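You operate a simulated robot arm through the tools that you are given. There is no shell and no other tool. Be economical: measure what you need, move in short steps, check, and stop when the job is done.

You are at the controls of a simulated robot arm. One attempt, no reset.

## Task
Put things in order on the hooks end of the workbench. At the end: the white tea cup from the hooks end of the workbench stands where the purple flask stood; the purple flask from the hooks end of the workbench is in the white flat tray; the orange cocoa shaker stands where the black sanding block stood; the black sanding block stands on top of the black heat diffuser; whatever was shut is shut again. Leave all else as you found it, and nothing knocked over.

Only the result counts: the job must be done as asked and must still hold three seconds after the hand-in. Knocking over, shifting, dropping, spilling or breaking anything else fails it.

## Robot
A 7-joint arm with a two-finger parallel gripper, fixed in place. Base frame: the origin is at the foot of the arm, x ahead of it, y to its left, z up; the work surface is at about z = 0.799. Lengths are in m, angles in degrees, forces in N, time in s.
With the tool pointing down near the work surface it reaches from about 0.24 to 0.68 m from the base axis. Its first joint turns from -66.0 to 66.0 degrees. Payload 2.4 kg.
Tool frame: the origin (TCP) lies between the finger pads and is the grasp point; the fingertips stand 0.03 m ahead of it; z points along the fingers, y is the line along which they close. The gripper opens to 0.094 m. The fingers are 0.028 m wide and 0.01 m thick; the gripper's body (0.05 by 0.096 m) begins 0.055 m behind the TCP.
Orientation is told as [roll, pitch, yaw] about the base's x, y, z axes, in that order, counted from this pose: with the fingers straight down and closing along the base's y, the tool's x points along the base's -x, its y along +y and its z along -z.

## Interface
- The arm moves only by the tool play_rows. Its argument "deltas" is text: rows parted by semicolons, each of 7 numbers parted by spaces: the shift along the base's x, y, z in m, then the turn, a rotation vector about the base's x, y, z in degrees, then the opening, from 0 (shut) to 1 (fully open). In form: dx dy dz wx wy wz claw; .... A call has 1 to 12 rows; each row shifts and turns the commanded pose from where the row before left it. Rows are played at 5 a second. More than 0.05 m and 8.6 degrees between two rows, or a gripper value outside its range, and nothing of the call is played. A pose out of reach is approached as far as the arm can. The call stops where the force on the tool passes 40 N (or 10 N more than at its start, if that is more) or the arm is blocked; 0.2 s more then pass. The fingers move at their own pace (about 0.153 m/s each) and stop on an object; they squeeze with about 26 N. The grip force told is the motor's: it shows also when the fingers shut on nothing. Time passes only in rows, and 0.2 s behind the last, so rows that do not move let the fingers close. It gives the time, the measured TCP pose, the force on the tool (base axes), the opening and the grip force at its end, in the units of the frame above (readings bear some noise).
- Cameras (640 x 400 px; columns grow to the right, rows downward): "scene" is fixed at [0.0527, 0.4746, 1.4442]; the picture's right is [-0.60, -0.80, 0.00], its down [-0.54, 0.41, -0.74] and it looks along [0.59, -0.45, -0.67] (base axes); focal length 310 px, centre (320, 200). "wrist" rides on the gripper at [0.076, 0.014, -0.102] in the tool frame; the picture's right is [-0.18, 0.98, 0.00], its down [-0.75, -0.14, -0.64] and it looks along [-0.63, -0.12, 0.77] (tool axes); focal length 243 px, centre (320, 200). There is no depth. A picture from a camera that has moved, and an enlarged one, comes with that camera's place and axes in the base frame and with its lens. The place of the scene camera against the robot may be out by one fixed shift of up to 0.025 m in any direction.
- capture(camera): a new picture of that camera. No time passes.
- inspect(camera, box): a new picture of the part [left, top, right, bottom] of that camera's present view, enlarged. No time passes.
- sign_off(): hands the job in; it is judged then, once.

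Go step by step. Nothing tells you positions but the pictures and the camera data: compare them with the known pose of the tool, close in by small moves and look again before you grip or let go. The budget is 120 turns and 76 pictures, counting those below and the enlarged ones. Unless the task says otherwise, let go and move clear before handing in, and close with one line.

The tools are called after "Emit:" as name(argument=value, ...) on one line, values as JSON. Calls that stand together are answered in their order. play_rows: Moves the arm, as the interface text tells. Its arguments: {"type":"object","properties":{"deltas":{"type":"string"}},"required":["deltas"]} The other tools are called the same way: capture (camera) takes a picture; inspect (camera, box) takes an enlarged picture of a part of a camera's view; sign_off () hands the job in.

At the start:

```text
time_s: 0.0
eef_pos: [0.3515, -0.1461, 1.0915]
orientation: [-0.1, -0.1, 0.1]
contact_force: [-0.8, -0.3, 0.1]
grip_width: 0.094
finger_force: 0.1
```

scene: 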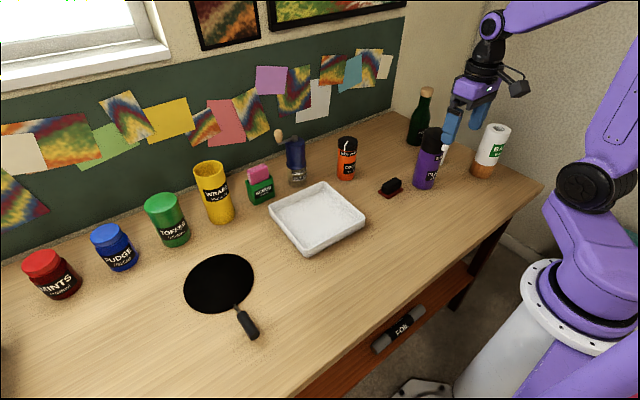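
wrist: 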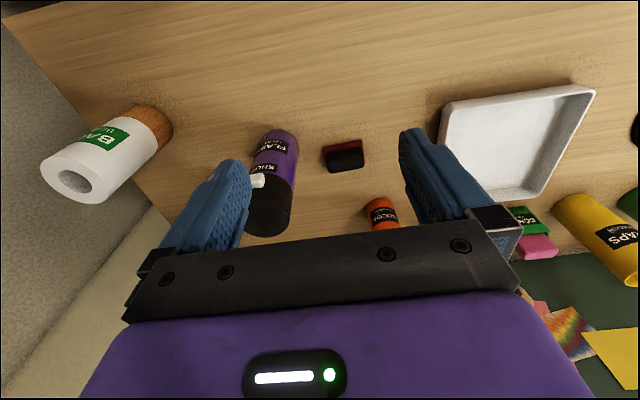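

I see the bench with the purple flask, black sanding block, orange shaker and white tray, and a black pan-like disc (the heat diffuser). I haven't found the white tea cup yet, so I'm looking closer.

Emit:
inspect(camera="scene", box=[370, 80, 550, 200])

Emit:
inspect(camera="scene", box=[180, 120, 420, 270])

Emit:
inspect(camera="scene", box=[280, 240, 520, 400])

Emit:
inspect(camera="scene", box=[0, 180, 280, 360])

```text
3.33 times, centred on (460, 140) of scene
camera zoom: at [0.0527, 0.4746, 1.4442], right [-0.6, -0.8, 0.0], down [-0.54, 0.41, -0.74], along [0.59, -0.45, -0.67], focal length 1032 px, centre (-147, 400)
```

zoom: 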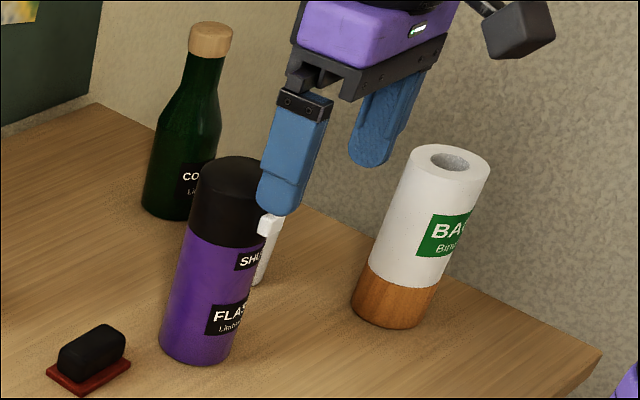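

```text
2.67 times, centred on (300, 195) of scene
camera zoom: at [0.0527, 0.4746, 1.4442], right [-0.6, -0.8, 0.0], down [-0.54, 0.41, -0.74], along [0.59, -0.45, -0.67], focal length 826 px, centre (373, 213)
```

zoom: 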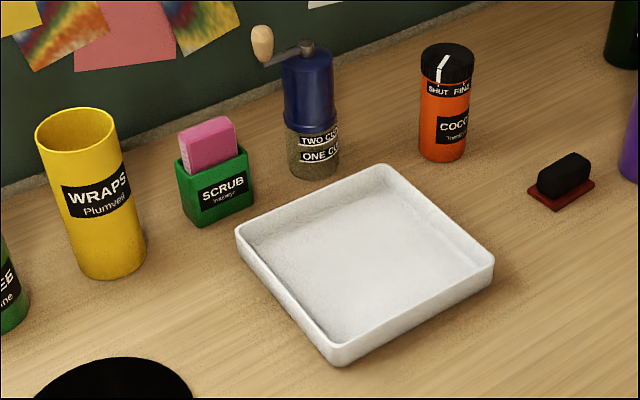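

```text
2.50 times, centred on (400, 320) of scene
camera zoom: at [0.0527, 0.4746, 1.4442], right [-0.6, -0.8, 0.0], down [-0.54, 0.41, -0.74], along [0.59, -0.45, -0.67], focal length 774 px, centre (120, -100)
```

zoom: 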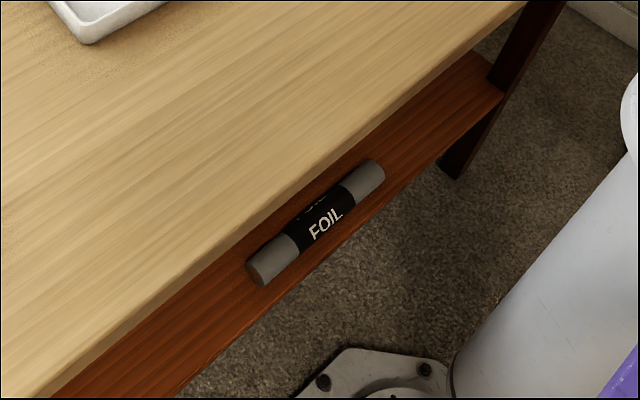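

```text
2.22 times, centred on (140, 270) of scene
camera zoom: at [0.0527, 0.4746, 1.4442], right [-0.6, -0.8, 0.0], down [-0.54, 0.41, -0.74], along [0.59, -0.45, -0.67], focal length 688 px, centre (720, 44)
```

zoom: 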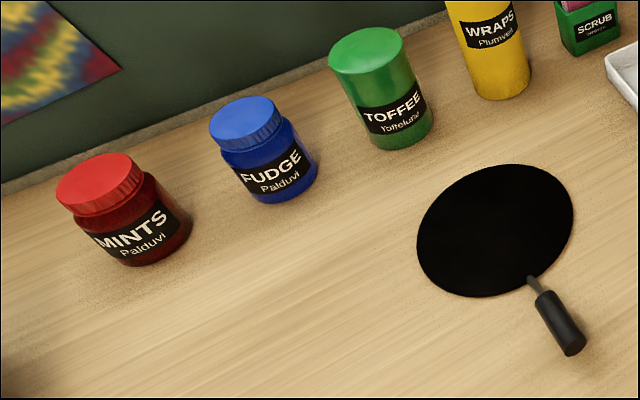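

Emit:
inspect(camera="wrist", box=[190, 100, 430, 250])

Emit:
inspect(camera="scene", box=[400, 115, 472, 160])

```text
2.67 times, centred on (310, 175) of wrist
camera zoom: at [0.2749, -0.1318, 1.1952], right [0.18, 0.98, 0.0], down [0.75, -0.14, 0.64], along [0.63, -0.12, -0.77], focal length 647 px, centre (347, 267)
```

zoom: 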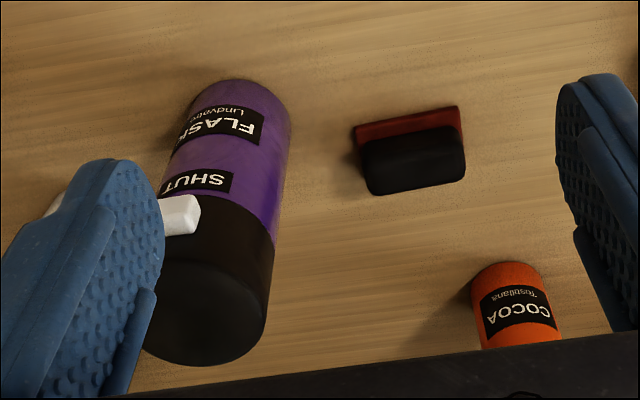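

```text
8.89 times, centred on (436, 138) of scene
camera zoom: at [0.0527, 0.4746, 1.4442], right [-0.6, -0.8, 0.0], down [-0.54, 0.41, -0.74], along [0.59, -0.45, -0.67], focal length 2753 px, centre (-711, 756)
```

zoom: 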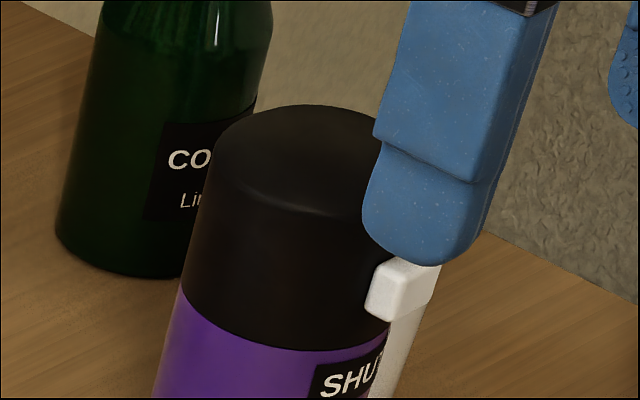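

The white piece by the flask is half hidden by a finger. I'll move the arm left and up to clear the view and look again.

Emit:
play_rows(deltas="0 0.05 0.02 0 0 0 1;0 0.05 0.02 0 0 0 1;0 0.05 0.02 0 0 0 1;0 0.05 0.01 0 0 0 1")

Emit:
capture(camera="wrist")

Emit:
inspect(camera="scene", box=[370, 80, 550, 200])

```text
refused: row 1 steps farther than a row can; nothing moved
```

```text
67 pictures are left
camera wrist: at [0.2749, -0.1318, 1.1952], right [0.18, 0.98, 0.0], down [0.75, -0.14, 0.64], along [0.63, -0.12, -0.77], focal length 243 px, centre (320, 200)
```

wrist: 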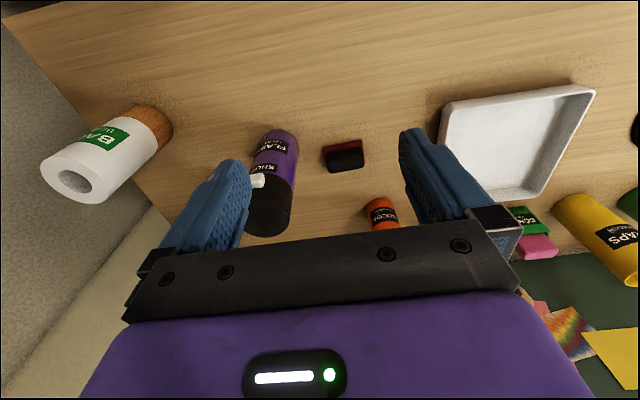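

```text
3.33 times, centred on (460, 140) of scene
camera zoom: at [0.0527, 0.4746, 1.4442], right [-0.6, -0.8, 0.0], down [-0.54, 0.41, -0.74], along [0.59, -0.45, -0.67], focal length 1032 px, centre (-147, 400)
```

zoom: 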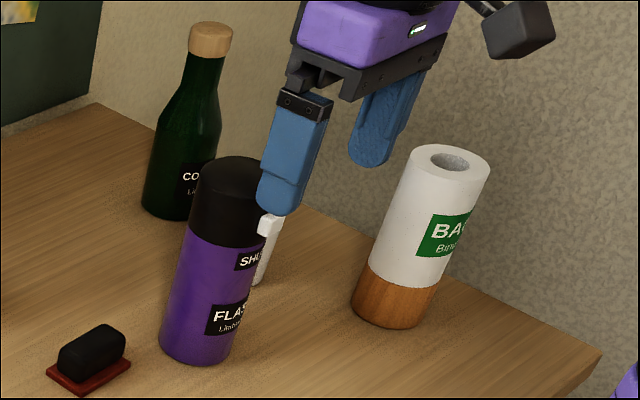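

The step was slightly over the limit and nothing moved. Repeating with smaller steps.

Emit:
play_rows(deltas="0 0.045 0.01 0 0 0 1;0 0.045 0.01 0 0 0 1;0 0.045 0.01 0 0 0 1;0 0.045 0.01 0 0 0 1;0 0.04 0.01 0 0 0 1")

Emit:
capture(camera="wrist")

Emit:
inspect(camera="scene", box=[370, 80, 550, 200])

```text
time_s: 1.2
eef_pos: [0.3488, 0.0706, 1.1422]
orientation: [0.0, 0.0, 0.0]
contact_force: [0.1, 0.0, -0.8]
grip_width: 0.0939
finger_force: 0.0
```

```text
65 pictures are left
camera wrist: at [0.2721, 0.0858, 1.2457], right [0.18, 0.98, 0.0], down [0.75, -0.14, 0.64], along [0.63, -0.12, -0.77], focal length 243 px, centre (320, 200)
```

wrist: 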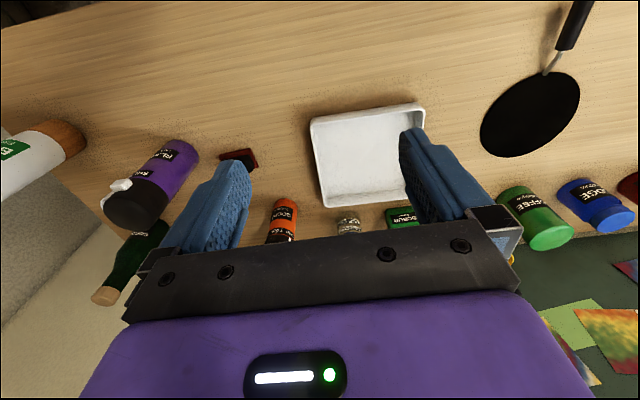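

```text
3.33 times, centred on (460, 140) of scene
camera zoom: at [0.0527, 0.4746, 1.4441], right [-0.6, -0.8, 0.0], down [-0.54, 0.41, -0.74], along [0.59, -0.45, -0.67], focal length 1032 px, centre (-147, 400)
```

zoom: 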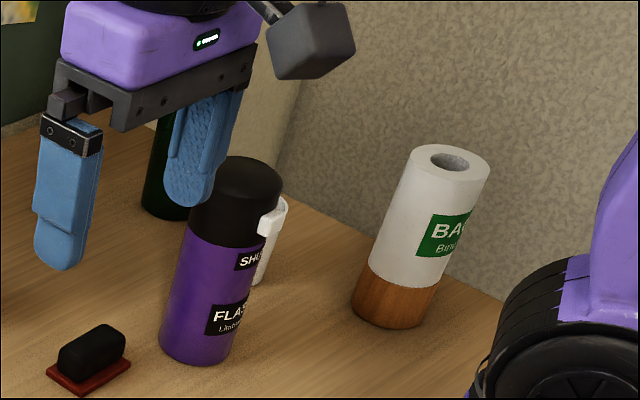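

Emit:
inspect(camera="wrist", box=[60, 120, 220, 240])

Emit:
inspect(camera="scene", box=[420, 125, 468, 175])

```text
3.33 times, centred on (140, 180) of wrist
camera zoom: at [0.2721, 0.0858, 1.2457], right [0.18, 0.98, 0.0], down [0.75, -0.14, 0.64], along [0.63, -0.12, -0.77], focal length 809 px, centre (920, 267)
```

zoom: 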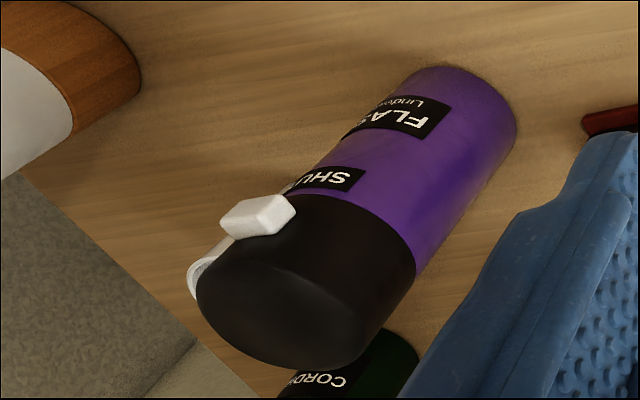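

```text
8.00 times, centred on (444, 150) of scene
camera zoom: at [0.0527, 0.4746, 1.4441], right [-0.6, -0.8, 0.0], down [-0.54, 0.41, -0.74], along [0.59, -0.45, -0.67], focal length 2478 px, centre (-672, 600)
```

zoom: 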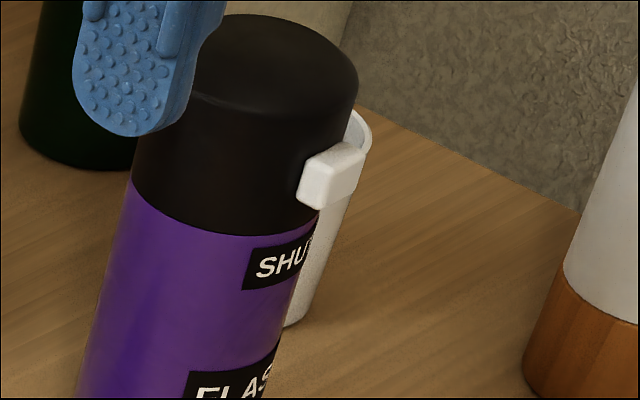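

The tea cup stands right behind the flask (its rim and side show past the lever). The flask has a lever at the SHUT mark that must stay there. I'll move over to the right for a better view of the cup and flask.

Emit:
play_rows(deltas="0 -0.046 0 0 0 0 1;0 -0.046 0 0 0 0 1;0 -0.046 0 0 0 0 1;0 -0.046 0 0 0 0 1;0 -0.046 0 0 0 0 1;0 -0.046 0 0 0 0 1;0 -0.046 0 0 0 0 1;0 -0.046 0 0 0 0 1;0 -0.046 0 0 0 0 1")

Emit:
capture(camera="wrist")

```text
time_s: 3.2
eef_pos: [0.3513, -0.3438, 1.139]
orientation: [0.0, 0.0, 0.1]
contact_force: [0.7, 0.0, 0.4]
grip_width: 0.0939
finger_force: 0.2
```

```text
61 pictures are left
camera wrist: at [0.2751, -0.329, 1.243], right [0.18, 0.98, 0.0], down [0.75, -0.14, 0.64], along [0.63, -0.12, -0.77], focal length 243 px, centre (320, 200)
```

wrist: 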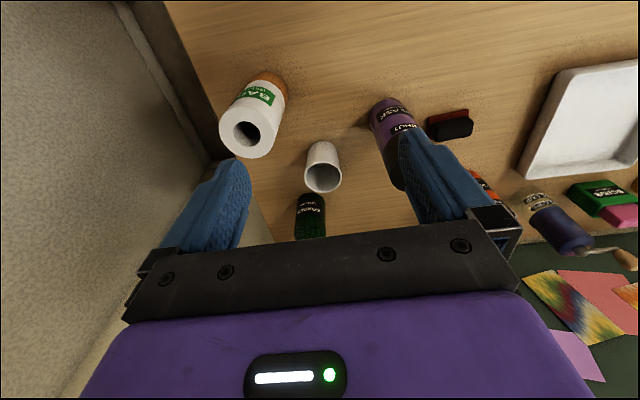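

Emit:
inspect(camera="wrist", box=[210, 60, 450, 210])

```text
2.67 times, centred on (330, 135) of wrist
camera zoom: at [0.2751, -0.329, 1.243], right [0.18, 0.98, 0.0], down [0.75, -0.14, 0.64], along [0.63, -0.12, -0.77], focal length 647 px, centre (293, 373)
```

zoom: 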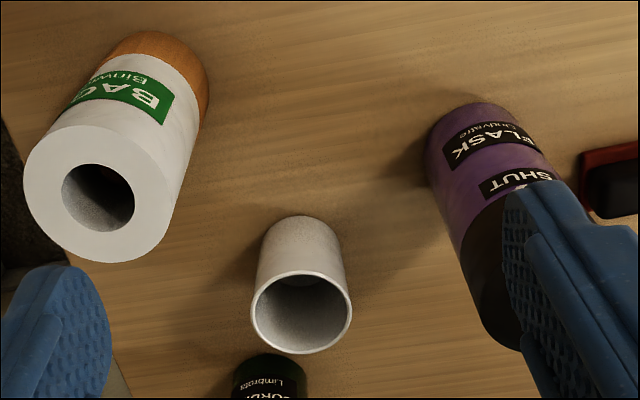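

The cup stands at about (0.52, -0.365), roughly 7 cm across the rim and 8 cm tall. Next I'll get the flask centred in the wrist view.

Emit:
play_rows(deltas="0 0.044 0 0 0 0 1;0 0.044 0 0 0 0 1;0 0.022 0 0 0 0 1")

Emit:
capture(camera="wrist")

Emit:
inspect(camera="wrist", box=[210, 60, 450, 210])

```text
time_s: 4.0
eef_pos: [0.3532, -0.2334, 1.1405]
orientation: [-0.1, 0.0, -0.1]
contact_force: [-0.7, -0.1, -0.6]
grip_width: 0.0941
finger_force: 0.0
```

```text
59 pictures are left
camera wrist: at [0.2757, -0.2179, 1.2441], right [0.18, 0.98, 0.0], down [0.75, -0.14, 0.64], along [0.63, -0.12, -0.77], focal length 243 px, centre (320, 200)
```

wrist: 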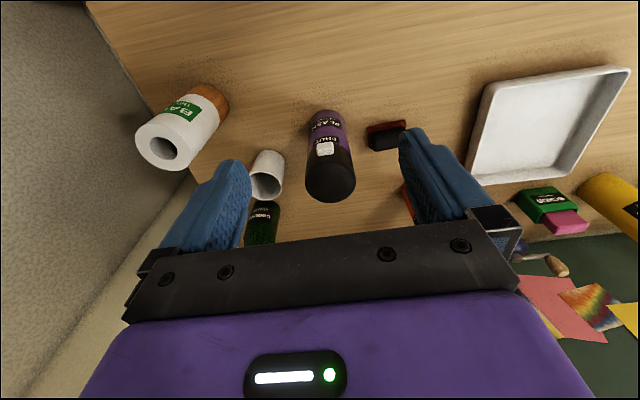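

```text
2.67 times, centred on (330, 135) of wrist
camera zoom: at [0.2757, -0.2179, 1.2441], right [0.18, 0.98, 0.0], down [0.75, -0.14, 0.64], along [0.63, -0.12, -0.77], focal length 647 px, centre (293, 373)
```

zoom: 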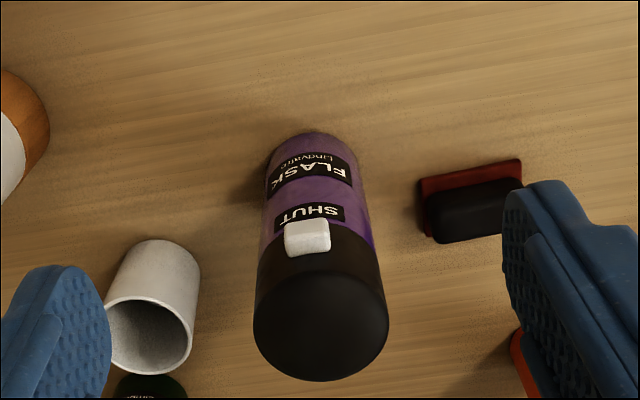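

The flask stands around (0.466, -0.237), about 6.6 cm wide with its top near z 0.985, and its lever faces the arm. Closing along y stays clear of the lever and cup, so I'll move over it and check before lowering.

Emit:
play_rows(deltas="0.045 0 -0.015 0 0 0 1;0.045 -0.002 -0.015 0 0 0 1;0.022 -0.002 -0.03 0 0 0 1")

Emit:
capture(camera="wrist")

Emit:
capture(camera="scene")

```text
time_s: 4.8
eef_pos: [0.4666, -0.2341, 1.0804]
orientation: [-0.1, 0.1, 0.0]
contact_force: [-0.1, 0.7, 0.4]
grip_width: 0.0941
finger_force: 0.1
```

```text
57 pictures are left
camera wrist: at [0.3904, -0.2198, 1.1841], right [0.18, 0.98, 0.0], down [0.75, -0.14, 0.64], along [0.63, -0.12, -0.77], focal length 243 px, centre (320, 200)
```

wrist: 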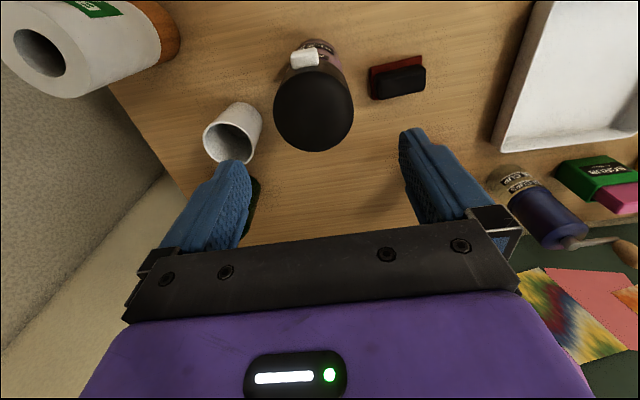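

```text
56 pictures are left
```

scene: 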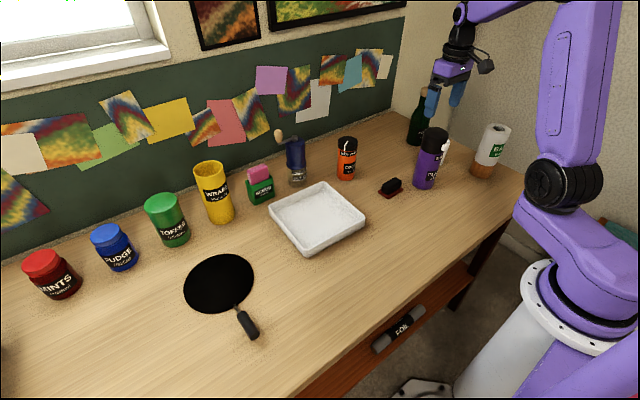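

Lid centre reads about (0.468, -0.240), so I'll correct slightly and lower.

Emit:
play_rows(deltas="0.001 -0.006 -0.03 0 0 0 1;0 0 -0.035 0 0 0 1;0 0 -0.035 0 0 0 1;0 0 -0.02 0 0 0 1;0 0 -0.012 0 0 0 1")

Emit:
capture(camera="wrist")

Emit:
inspect(camera="scene", box=[370, 80, 530, 200])

```text
time_s: 6.0
eef_pos: [0.4657, -0.243, 0.9491]
orientation: [0.0, 0.0, 0.1]
contact_force: [0.3, 1.0, 0.1]
grip_width: 0.0939
finger_force: 0.1
```

```text
55 pictures are left
camera wrist: at [0.3893, -0.2272, 1.0531], right [0.18, 0.98, 0.0], down [0.75, -0.14, 0.64], along [0.63, -0.12, -0.77], focal length 243 px, centre (320, 200)
```

wrist: 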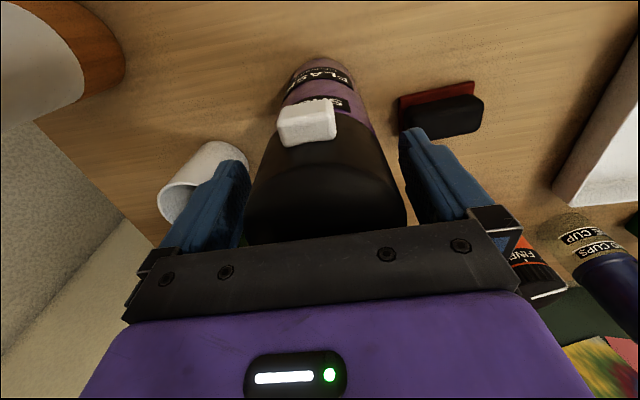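

```text
3.33 times, centred on (450, 140) of scene
camera zoom: at [0.0527, 0.4746, 1.4442], right [-0.6, -0.8, 0.0], down [-0.54, 0.41, -0.74], along [0.59, -0.45, -0.67], focal length 1032 px, centre (-113, 400)
```

zoom: 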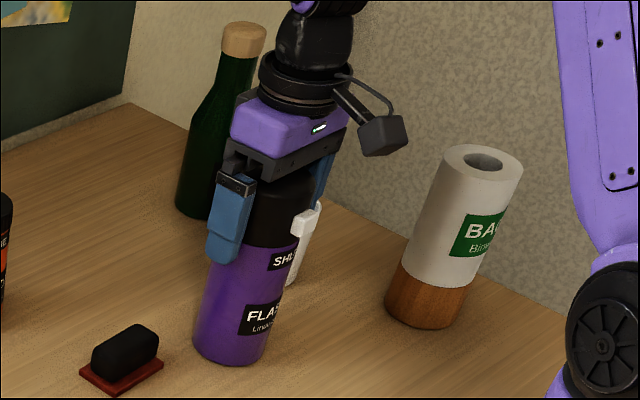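

Emit:
play_rows(deltas="0 0 -0.006 0 0 0 1;0 0 0 0 0 0 0.3;0 0 0 0 0 0 0.3;0 0 0 0 0 0 0;0 0 0 0 0 0 0")

```text
time_s: 7.2
eef_pos: [0.4666, -0.2426, 0.9439]
orientation: [0.0, 0.1, 0.0]
contact_force: [0.2, -0.1, 0.5]
grip_width: 0.0682
finger_force: 26.1
```

Gripped at 6.8 cm. Lifting a little and checking.

Emit:
play_rows(deltas="0 0 0.02 0 0 0 0;0 0 0.03 0 0 0 0;0 0 0.04 0 0 0 0")

Emit:
capture(camera="scene")

Emit:
capture(camera="wrist")

```text
time_s: 8.0
eef_pos: [0.4649, -0.2384, 1.0371]
orientation: [0.0, 0.1, 0.0]
contact_force: [-0.3, -0.3, -3.0]
grip_width: 0.0681
finger_force: 26.7
```

```text
53 pictures are left
```

scene: 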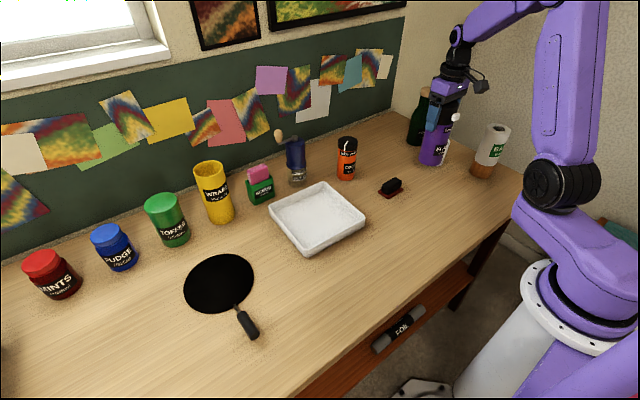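

```text
52 pictures are left
camera wrist: at [0.3874, -0.2245, 1.1398], right [0.18, 0.98, 0.0], down [0.75, -0.14, 0.64], along [0.63, -0.12, -0.77], focal length 243 px, centre (320, 200)
```

wrist: 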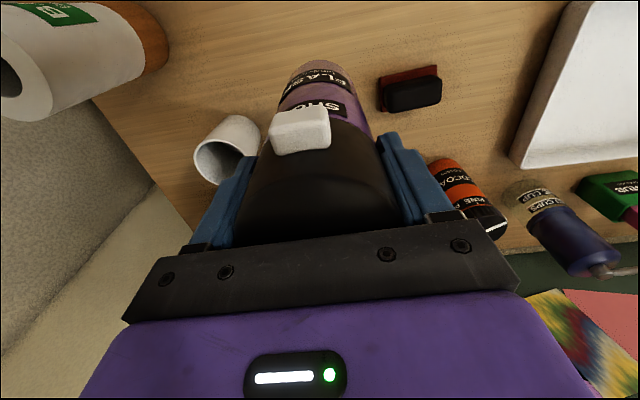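

Emit:
play_rows(deltas="0 0 0.035 0 0 0 0;-0.01 0.045 0 0 0 0 0;-0.01 0.045 0 0 0 0 0;-0.01 0.045 0 0 0 0 0;-0.01 0.045 0 0 0 0 0;0 0.045 0 0 0 0 0;0 0.045 0 0 0 0 0;0 0.045 0 0 0 0 0;0 0.04 0 0 0 0 0")

Emit:
capture(camera="wrist")

```text
time_s: 10.0
eef_pos: [0.4263, 0.1193, 1.072]
orientation: [0.1, 0.0, 0.0]
contact_force: [0.3, 0.2, -3.5]
grip_width: 0.068
finger_force: 26.3
```

```text
51 pictures are left
camera wrist: at [0.35, 0.1338, 1.1757], right [0.18, 0.98, 0.0], down [0.75, -0.14, 0.64], along [0.63, -0.12, -0.77], focal length 243 px, centre (320, 200)
```

wrist: 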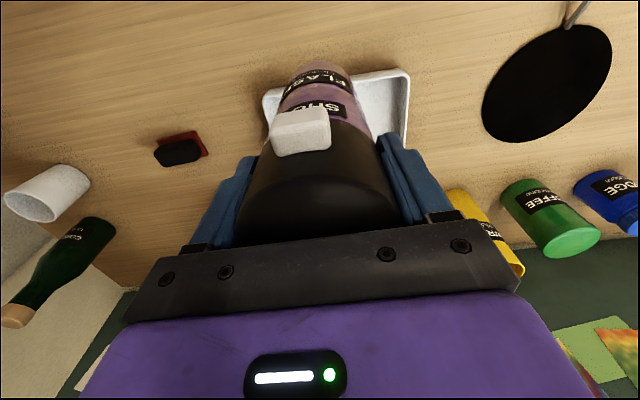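

The tray spans about x 0.43–0.635, y 0.04–0.23, so its centre is near (0.533, 0.135). I'll bring the flask there and lower it.

Emit:
play_rows(deltas="0.045 0.008 0 0 0 0 0;0.045 0.007 0 0 0 0 0;0.014 0 -0.02 0 0 0 0;0 0 -0.04 0 0 0 0;0 0 -0.03 0 0 0 0")

Emit:
capture(camera="scene")

Emit:
capture(camera="wrist")

```text
time_s: 11.2
eef_pos: [0.5297, 0.1315, 0.9783]
orientation: [0.0, -0.1, 0.1]
contact_force: [0.8, 0.1, -2.7]
grip_width: 0.0679
finger_force: 26.1
```

```text
50 pictures are left
```

scene: 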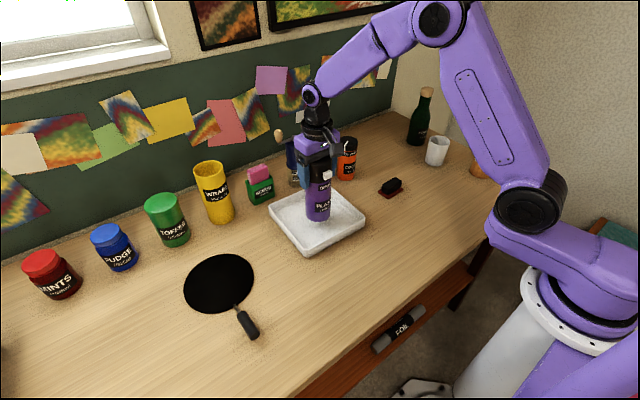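

```text
49 pictures are left
camera wrist: at [0.4525, 0.1463, 1.0816], right [0.18, 0.98, 0.0], down [0.75, -0.14, 0.64], along [0.63, -0.12, -0.77], focal length 243 px, centre (320, 200)
```

wrist: 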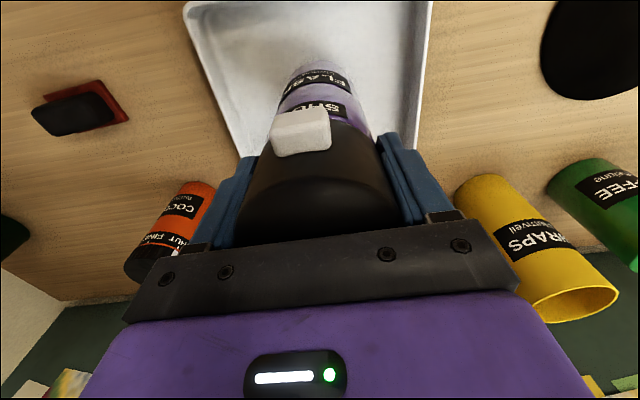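

Emit:
play_rows(deltas="0 0 -0.012 0 0 0 0;0 0 -0.01 0 0 0 0;0 0 -0.004 0 0 0 0;0 0 -0.002 0 0 0 0;0 0 0 0 0 0 0")

```text
time_s: 12.4
eef_pos: [0.5295, 0.1288, 0.9507]
orientation: [-0.1, 0.1, -0.1]
contact_force: [0.6, 0.2, -3.8]
grip_width: 0.0678
finger_force: 26.0
```

Emit:
play_rows(deltas="0 0 -0.002 0 0 0 0;0 0 -0.001 0 0 0 0;0 0 0 0 0 0 0")

```text
time_s: 13.2
eef_pos: [0.5291, 0.1295, 0.9477]
orientation: [0.1, 0.0, 0.0]
contact_force: [-1.2, 0.8, 2.6]
grip_width: 0.0679
finger_force: 26.3
```

Contact with the tray floor is showing in the force. I'll open and rise.

Emit:
play_rows(deltas="0 0 0 0 0 0 0.8;0 0 0 0 0 0 1;0 0 0 0 0 0 1;0 0 0.03 0 0 0 1;0 0 0.04 0 0 0 1;0 0 0.045 0 0 0 1")

Emit:
capture(camera="scene")

Emit:
capture(camera="wrist")

```text
time_s: 14.6
eef_pos: [0.5282, 0.1283, 1.0632]
orientation: [0.0, 0.2, 0.0]
contact_force: [-0.4, -0.2, -0.5]
grip_width: 0.094
finger_force: 0.0
```

```text
48 pictures are left
```

scene: 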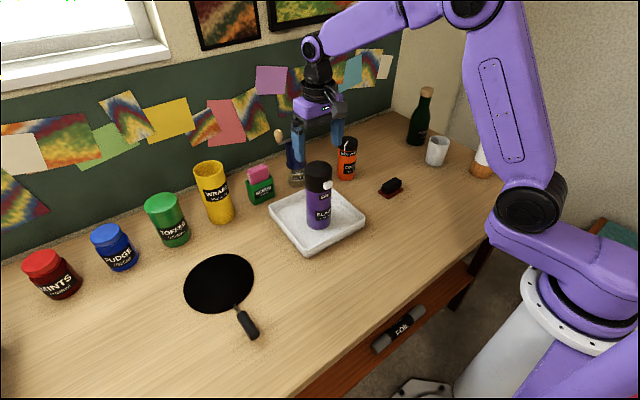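

```text
47 pictures are left
camera wrist: at [0.4517, 0.1437, 1.1666], right [0.18, 0.98, 0.0], down [0.75, -0.14, 0.64], along [0.63, -0.12, -0.77], focal length 243 px, centre (320, 200)
```

wrist: 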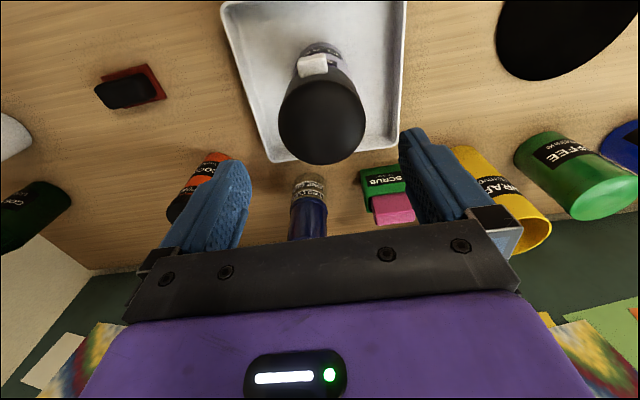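

The flask stands upright in the tray with its lever unchanged. Now over to the cup.

Emit:
play_rows(deltas="-0.007 -0.0415 0 0 0 0 1;-0.007 -0.0415 0 0 0 0 1;-0.007 -0.0415 0 0 0 0 1;-0.007 -0.0415 0 0 0 0 1;-0.007 -0.0415 0 0 0 0 1;-0.007 -0.0415 0 0 0 0 1;-0.007 -0.0415 0 0 0 0 1;-0.007 -0.0415 0 0 0 0 1;-0.007 -0.0415 0 0 0 0 1;-0.007 -0.0415 0 0 0 0 1;-0.007 -0.0415 0 0 0 0 1;-0.007 -0.0415 0 0 0 0 1")

Emit:
inspect(camera="wrist", box=[130, 0, 450, 200])

Emit:
inspect(camera="scene", box=[370, 80, 530, 200])

```text
time_s: 17.2
eef_pos: [0.4423, -0.3675, 1.0628]
orientation: [0.1, 0.1, 0.2]
contact_force: [0.5, -1.4, 0.1]
grip_width: 0.094
finger_force: 0.0
```

```text
2.00 times, centred on (290, 100) of wrist
camera zoom: at [0.3652, -0.3521, 1.1662], right [0.18, 0.98, 0.0], down [0.75, -0.14, 0.64], along [0.63, -0.12, -0.77], focal length 485 px, centre (380, 400)
```

zoom: 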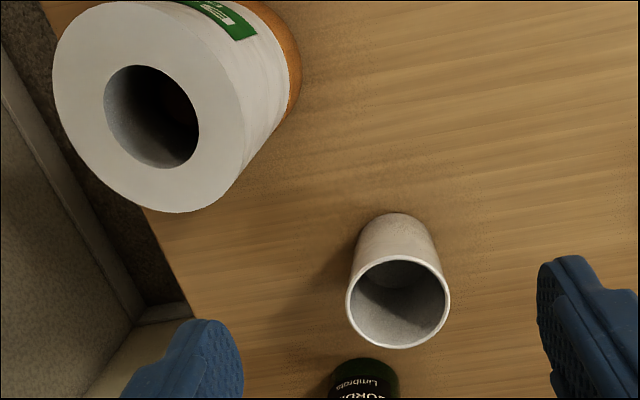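

```text
3.33 times, centred on (450, 140) of scene
camera zoom: at [0.0527, 0.4746, 1.4442], right [-0.6, -0.8, 0.0], down [-0.54, 0.41, -0.74], along [0.59, -0.45, -0.67], focal length 1032 px, centre (-113, 400)
```

zoom: 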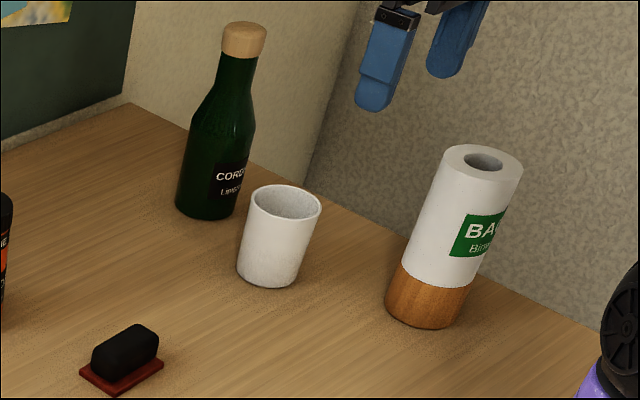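

Cup centre is about (0.519, -0.369) with the rim at z 0.88. I'll move above it, go down, and verify before closing.

Emit:
play_rows(deltas="0.04 0 -0.02 0 0 0 1;0.037 -0.002 -0.03 0 0 0 1;0 0 -0.045 0 0 0 1;0 0 -0.045 0 0 0 1;0 0 -0.03 0 0 0 1")

Emit:
capture(camera="wrist")

Emit:
inspect(camera="scene", box=[370, 80, 530, 200])

```text
time_s: 18.4
eef_pos: [0.5213, -0.3722, 0.8953]
orientation: [0.0, 0.0, 0.0]
contact_force: [0.7, 0.3, -0.6]
grip_width: 0.094
finger_force: 0.1
```

```text
44 pictures are left
camera wrist: at [0.4444, -0.3573, 0.9994], right [0.18, 0.98, 0.0], down [0.75, -0.14, 0.64], along [0.63, -0.12, -0.77], focal length 243 px, centre (320, 200)
```

wrist: 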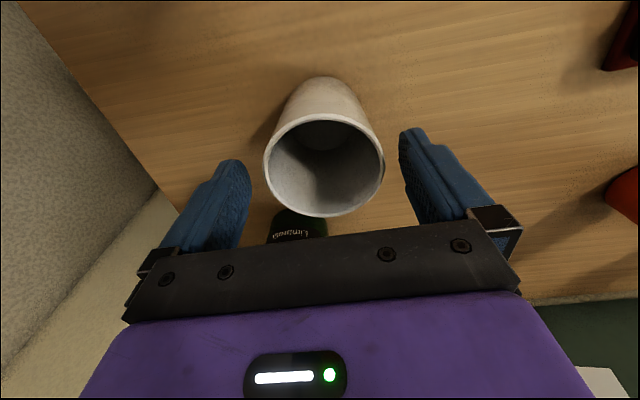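

```text
3.33 times, centred on (450, 140) of scene
camera zoom: at [0.0527, 0.4746, 1.4442], right [-0.6, -0.8, 0.0], down [-0.54, 0.41, -0.74], along [0.59, -0.45, -0.67], focal length 1032 px, centre (-113, 400)
```

zoom: 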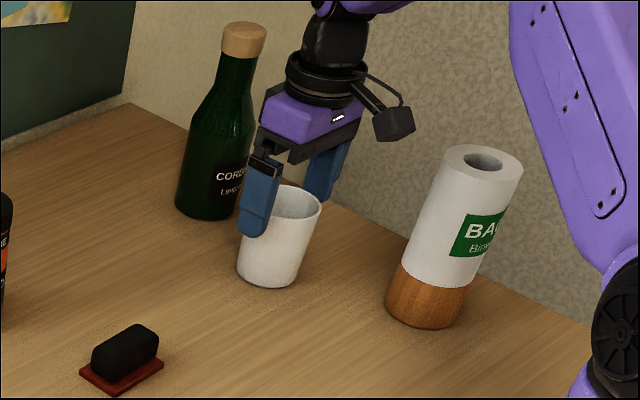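

Emit:
play_rows(deltas="-0.003 0.003 -0.025 0 0 0 1;0 0 -0.022 0 0 0 1;0 0 0 0 0 0 0.4;0 0 0 0 0 0 0.3;0 0 0 0 0 0 0;0 0 0 0 0 0 0")

Emit:
capture(camera="wrist")

```text
time_s: 19.8
eef_pos: [0.5176, -0.3659, 0.8467]
orientation: [-0.1, 0.0, 0.0]
contact_force: [-0.2, -0.5, 1.5]
grip_width: 0.0669
finger_force: 25.6
```

```text
42 pictures are left
camera wrist: at [0.4405, -0.3512, 0.9504], right [0.18, 0.98, 0.0], down [0.75, -0.14, 0.64], along [0.63, -0.12, -0.77], focal length 243 px, centre (320, 200)
```

wrist: 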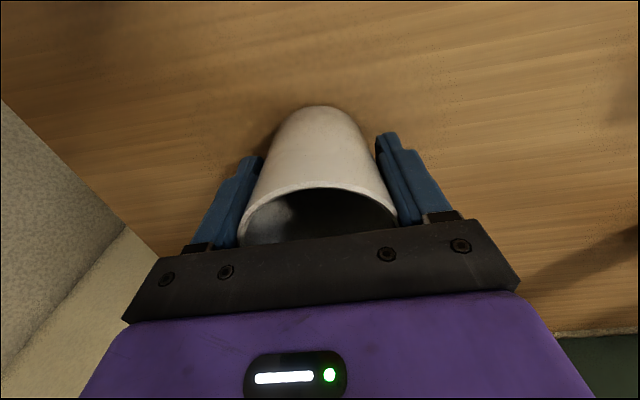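

Cup gripped. Carrying it at low height to the flask's old place (0.466, -0.240).

Emit:
play_rows(deltas="0 0 0.02 0 0 0 0;0 0 0.03 0 0 0 0;-0.018 0.042 0 0 0 0 0;-0.018 0.042 0 0 0 0 0;-0.0165 0.042 0 0 0 0 0;0 0 -0.025 0 0 0 0;0 0 -0.015 0 0 0 0;0 0 0 0 0 0 0")

Emit:
inspect(camera="scene", box=[370, 80, 530, 200])

```text
time_s: 21.6
eef_pos: [0.467, -0.2417, 0.855]
orientation: [0.0, 0.0, 0.1]
contact_force: [-0.2, -1.1, -1.4]
grip_width: 0.067
finger_force: 26.0
```

```text
3.33 times, centred on (450, 140) of scene
camera zoom: at [0.0527, 0.4746, 1.4442], right [-0.6, -0.8, 0.0], down [-0.54, 0.41, -0.74], along [0.59, -0.45, -0.67], focal length 1032 px, centre (-113, 400)
```

zoom: 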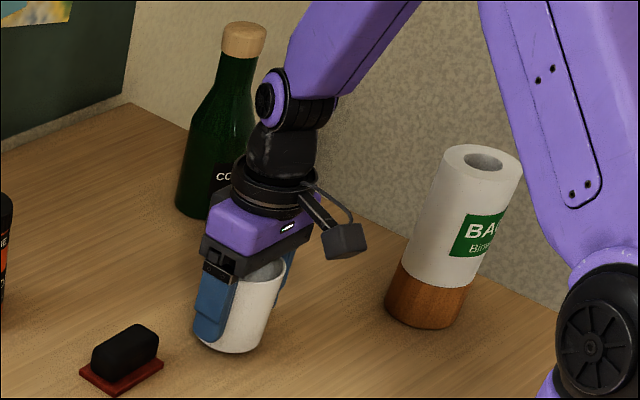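

Emit:
play_rows(deltas="-0.001 0.001 -0.004 0 0 0 0;0 0 -0.002 0 0 0 0;0 0 -0.0015 0 0 0 0;0 0 0 0 0 0 0")

```text
time_s: 22.6
eef_pos: [0.4661, -0.2403, 0.8493]
orientation: [0.1, 0.1, 0.0]
contact_force: [-0.2, 0.4, -1.0]
grip_width: 0.0668
finger_force: 26.0
```

Emit:
play_rows(deltas="0 0 -0.0015 0 0 0 0;0 0 -0.001 0 0 0 0;0 0 0 0 0 0 0")

```text
time_s: 23.4
eef_pos: [0.4656, -0.2407, 0.8465]
orientation: [0.1, -0.1, 0.1]
contact_force: [-0.5, 2.7, 7.2]
grip_width: 0.067
finger_force: 26.3
```

Contact with the table. Releasing slowly and rising.

Emit:
play_rows(deltas="0 0 0 0 0 0 0.8;0 0 0 0 0 0 1;0 0 0 0 0 0 1;0 0 0.04 0 0 0 1;0 0 0.045 0 0 0 1;0 0 0.045 0 0 0 1;0 0 0.03 0 0 0 1;-0.02 0.03 0.03 0 0 0 1;-0.045 0.015 0 0 0 0 1")

Emit:
capture(camera="wrist")

Emit:
inspect(camera="scene", box=[320, 80, 480, 200])

```text
time_s: 25.4
eef_pos: [0.3983, -0.1942, 1.0326]
orientation: [-0.1, 0.0, 0.1]
contact_force: [-0.3, 0.3, 0.2]
grip_width: 0.0939
finger_force: 0.1
```

```text
40 pictures are left
camera wrist: at [0.321, -0.1793, 1.1364], right [0.18, 0.98, 0.0], down [0.75, -0.14, 0.64], along [0.63, -0.12, -0.77], focal length 243 px, centre (320, 200)
```

wrist: 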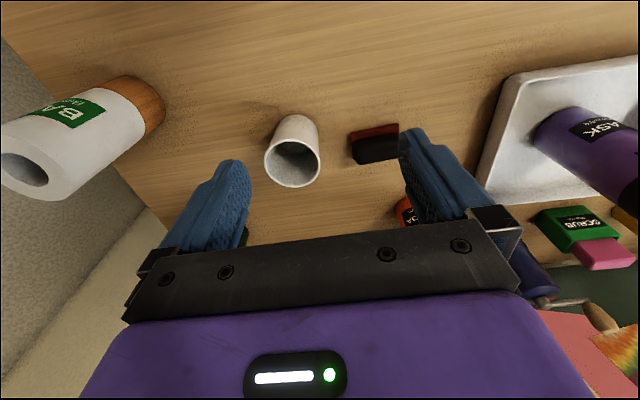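

```text
3.33 times, centred on (400, 140) of scene
camera zoom: at [0.0527, 0.4746, 1.4441], right [-0.6, -0.8, 0.0], down [-0.54, 0.41, -0.74], along [0.59, -0.45, -0.67], focal length 1032 px, centre (53, 400)
```

zoom: 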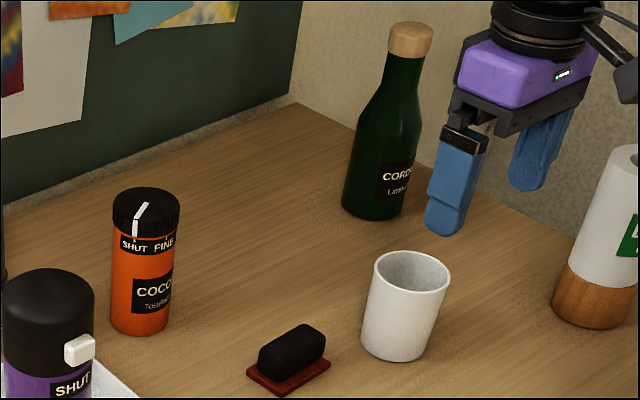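

The cup stands at the flask's place. Next the sanding block: I'll move to view it from closer in.

Emit:
play_rows(deltas="0.01 0.03 0 0 0 0 1;0.02 0.03 -0.03 0 0 0 1")

Emit:
inspect(camera="wrist", box=[200, 60, 440, 210])

```text
time_s: 26.0
eef_pos: [0.4252, -0.1341, 1.0067]
orientation: [0.0, 0.0, 0.0]
contact_force: [0.8, 0.1, 0.3]
grip_width: 0.094
finger_force: 0.1
```

```text
2.67 times, centred on (320, 135) of wrist
camera zoom: at [0.3484, -0.1197, 1.1104], right [0.18, 0.98, 0.0], down [0.75, -0.14, 0.64], along [0.63, -0.12, -0.77], focal length 647 px, centre (320, 373)
```

zoom: 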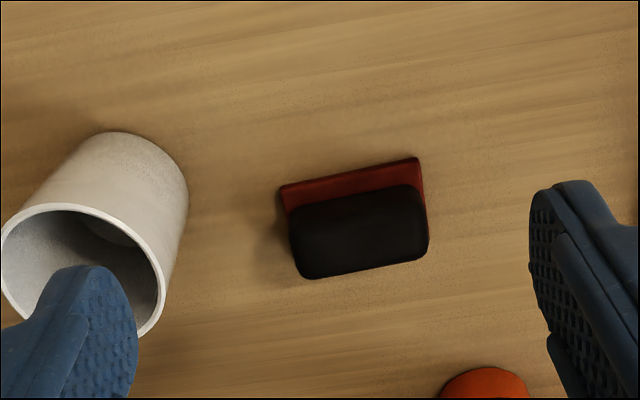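

The block is about 6.8 × 4.6 cm, axis-aligned, centred near (0.50, -0.13). I'll go above it with the fingers closing along y.

Emit:
play_rows(deltas="0.04 0.002 -0.025 0 0 0 1;0.035 0.002 -0.03 0 0 0 1;0 0 -0.04 0 0 0 1;0 0 -0.025 0 0 0 1")

Emit:
capture(camera="wrist")

Emit:
inspect(camera="scene", box=[320, 100, 480, 220])

```text
time_s: 27.0
eef_pos: [0.5063, -0.1318, 0.8864]
orientation: [0.1, 0.0, 0.0]
contact_force: [-0.2, 0.8, 0.3]
grip_width: 0.0939
finger_force: 0.0
```

```text
37 pictures are left
camera wrist: at [0.4282, -0.1168, 0.9892], right [0.18, 0.98, 0.0], down [0.75, -0.14, 0.64], along [0.63, -0.12, -0.77], focal length 243 px, centre (320, 200)
```

wrist: 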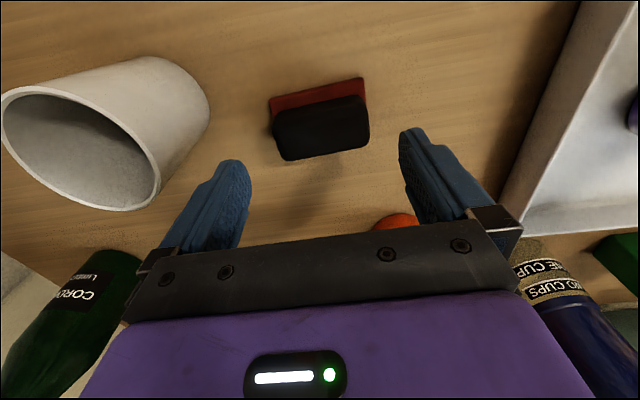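

```text
3.33 times, centred on (400, 160) of scene
camera zoom: at [0.0527, 0.4746, 1.4442], right [-0.6, -0.8, 0.0], down [-0.54, 0.41, -0.74], along [0.59, -0.45, -0.67], focal length 1032 px, centre (53, 333)
```

zoom: 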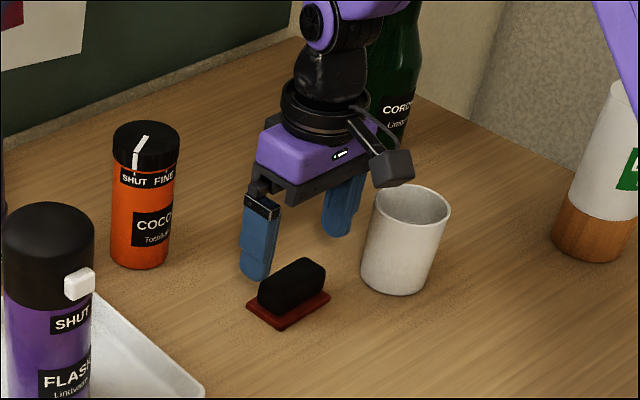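

Emit:
play_rows(deltas="-0.008 0.001 -0.015 0 0 0 1;0 0 -0.02 0 0 0 1;0 0 -0.01 0 0 0 1")

Emit:
capture(camera="wrist")

Emit:
inspect(camera="scene", box=[350, 150, 430, 210])

```text
time_s: 27.8
eef_pos: [0.497, -0.1318, 0.8414]
orientation: [0.0, -0.1, 0.0]
contact_force: [-0.7, -0.4, 0.0]
grip_width: 0.094
finger_force: 0.1
```

```text
35 pictures are left
camera wrist: at [0.4203, -0.1161, 0.9453], right [0.18, 0.98, 0.0], down [0.75, -0.14, 0.64], along [0.63, -0.12, -0.77], focal length 243 px, centre (320, 200)
```

wrist: 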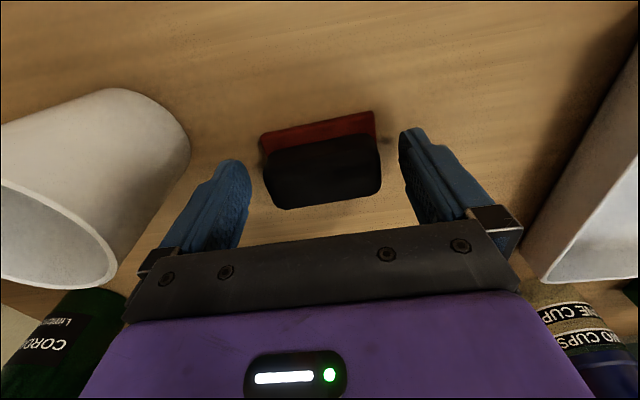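

```text
6.67 times, centred on (390, 180) of scene
camera zoom: at [0.0527, 0.4746, 1.4442], right [-0.6, -0.8, 0.0], down [-0.54, 0.41, -0.74], along [0.59, -0.45, -0.67], focal length 2065 px, centre (-147, 333)
```

zoom: 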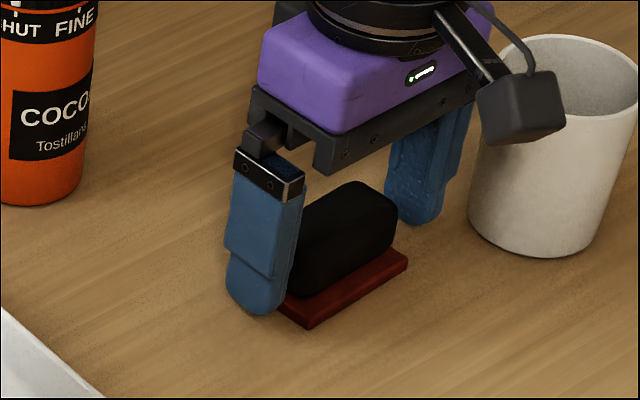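

Emit:
play_rows(deltas="0 0 -0.002 0 0 0 0.8;0 0 0 0 0 0 0.5;0 0 0 0 0 0 0.2;0 0 0 0 0 0 0;0 0 0 0 0 0 0")

Emit:
capture(camera="wrist")

```text
time_s: 29.0
eef_pos: [0.496, -0.1299, 0.8399]
orientation: [0.0, 0.0, 0.0]
contact_force: [-1.1, -0.7, 4.7]
grip_width: 0.0704
finger_force: 26.0
```

```text
33 pictures are left
camera wrist: at [0.4203, -0.1155, 0.9434], right [0.18, 0.98, 0.0], down [0.75, -0.14, 0.64], along [0.63, -0.12, -0.77], focal length 243 px, centre (320, 200)
```

wrist: 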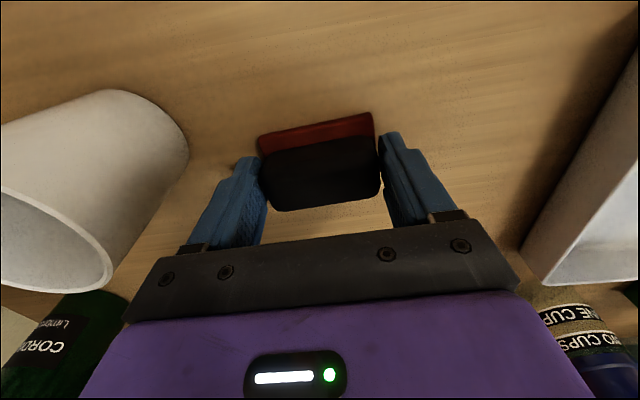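

Emit:
play_rows(deltas="0 0 0.02 0 0 0 0;0 0 0.03 0 0 0 0;0 0 0.04 0 0 0 0;0 0 0 0 0 0 0")

Emit:
capture(camera="wrist")

Emit:
inspect(camera="scene", box=[350, 120, 430, 180])

```text
time_s: 30.0
eef_pos: [0.4934, -0.1277, 0.9292]
orientation: [0.0, 0.1, 0.0]
contact_force: [0.8, -0.2, -1.2]
grip_width: 0.0701
finger_force: 25.4
```

```text
32 pictures are left
camera wrist: at [0.417, -0.1122, 1.0322], right [0.18, 0.98, 0.0], down [0.75, -0.14, 0.64], along [0.63, -0.12, -0.77], focal length 243 px, centre (320, 200)
```

wrist: 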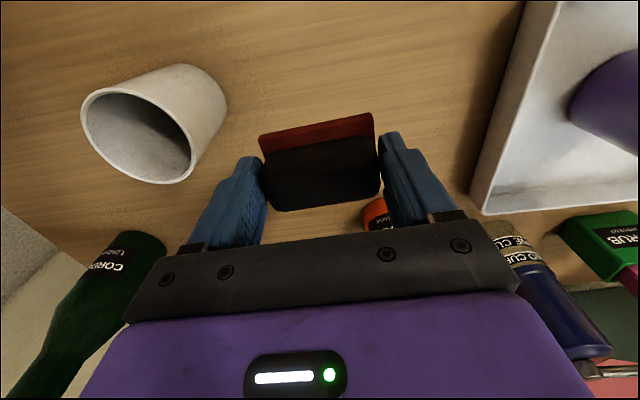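

```text
6.67 times, centred on (390, 150) of scene
camera zoom: at [0.0527, 0.4746, 1.4442], right [-0.6, -0.8, 0.0], down [-0.54, 0.41, -0.74], along [0.59, -0.45, -0.67], focal length 2065 px, centre (-147, 533)
```

zoom: 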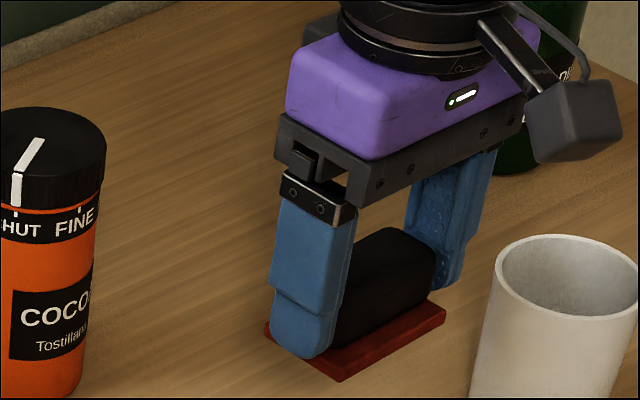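

Block is held level. Raising it above flask height and moving toward the diffuser.

Emit:
play_rows(deltas="-0.02 0.02 0.037 0 0 0 0;-0.02 0.02 0.037 0 0 0 0;-0.02 0.02 0.037 0 0 0 0;-0.02 0.02 0.037 0 0 0 0;0 0.045 0 0 0 0 0;0 0.045 0 0 0 0 0;0 0.045 0 0 0 0 0;0 0.045 0 0 0 0 0;0 0.045 0 0 0 0 0;0 0.045 0 0 0 0 0;0 0.045 0 0 0 0 0;0 0.045 0 0 0 0 0")

Emit:
capture(camera="wrist")

```text
time_s: 32.6
eef_pos: [0.4151, 0.3087, 1.0775]
orientation: [0.0, 0.0, 0.1]
contact_force: [0.0, 0.5, -1.3]
grip_width: 0.0699
finger_force: 26.3
```

```text
30 pictures are left
camera wrist: at [0.3391, 0.3238, 1.1808], right [0.18, 0.98, 0.0], down [0.75, -0.14, 0.64], along [0.63, -0.12, -0.77], focal length 243 px, centre (320, 200)
```

wrist: 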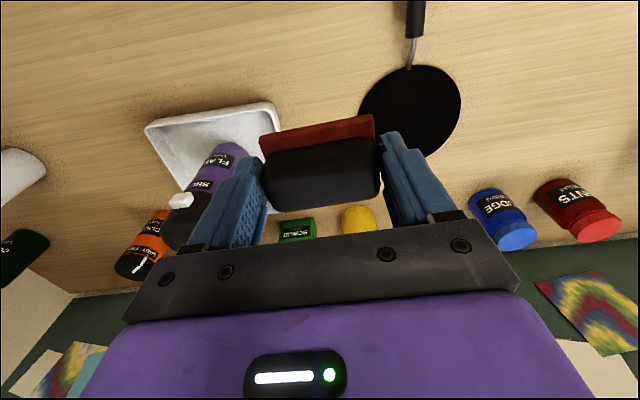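

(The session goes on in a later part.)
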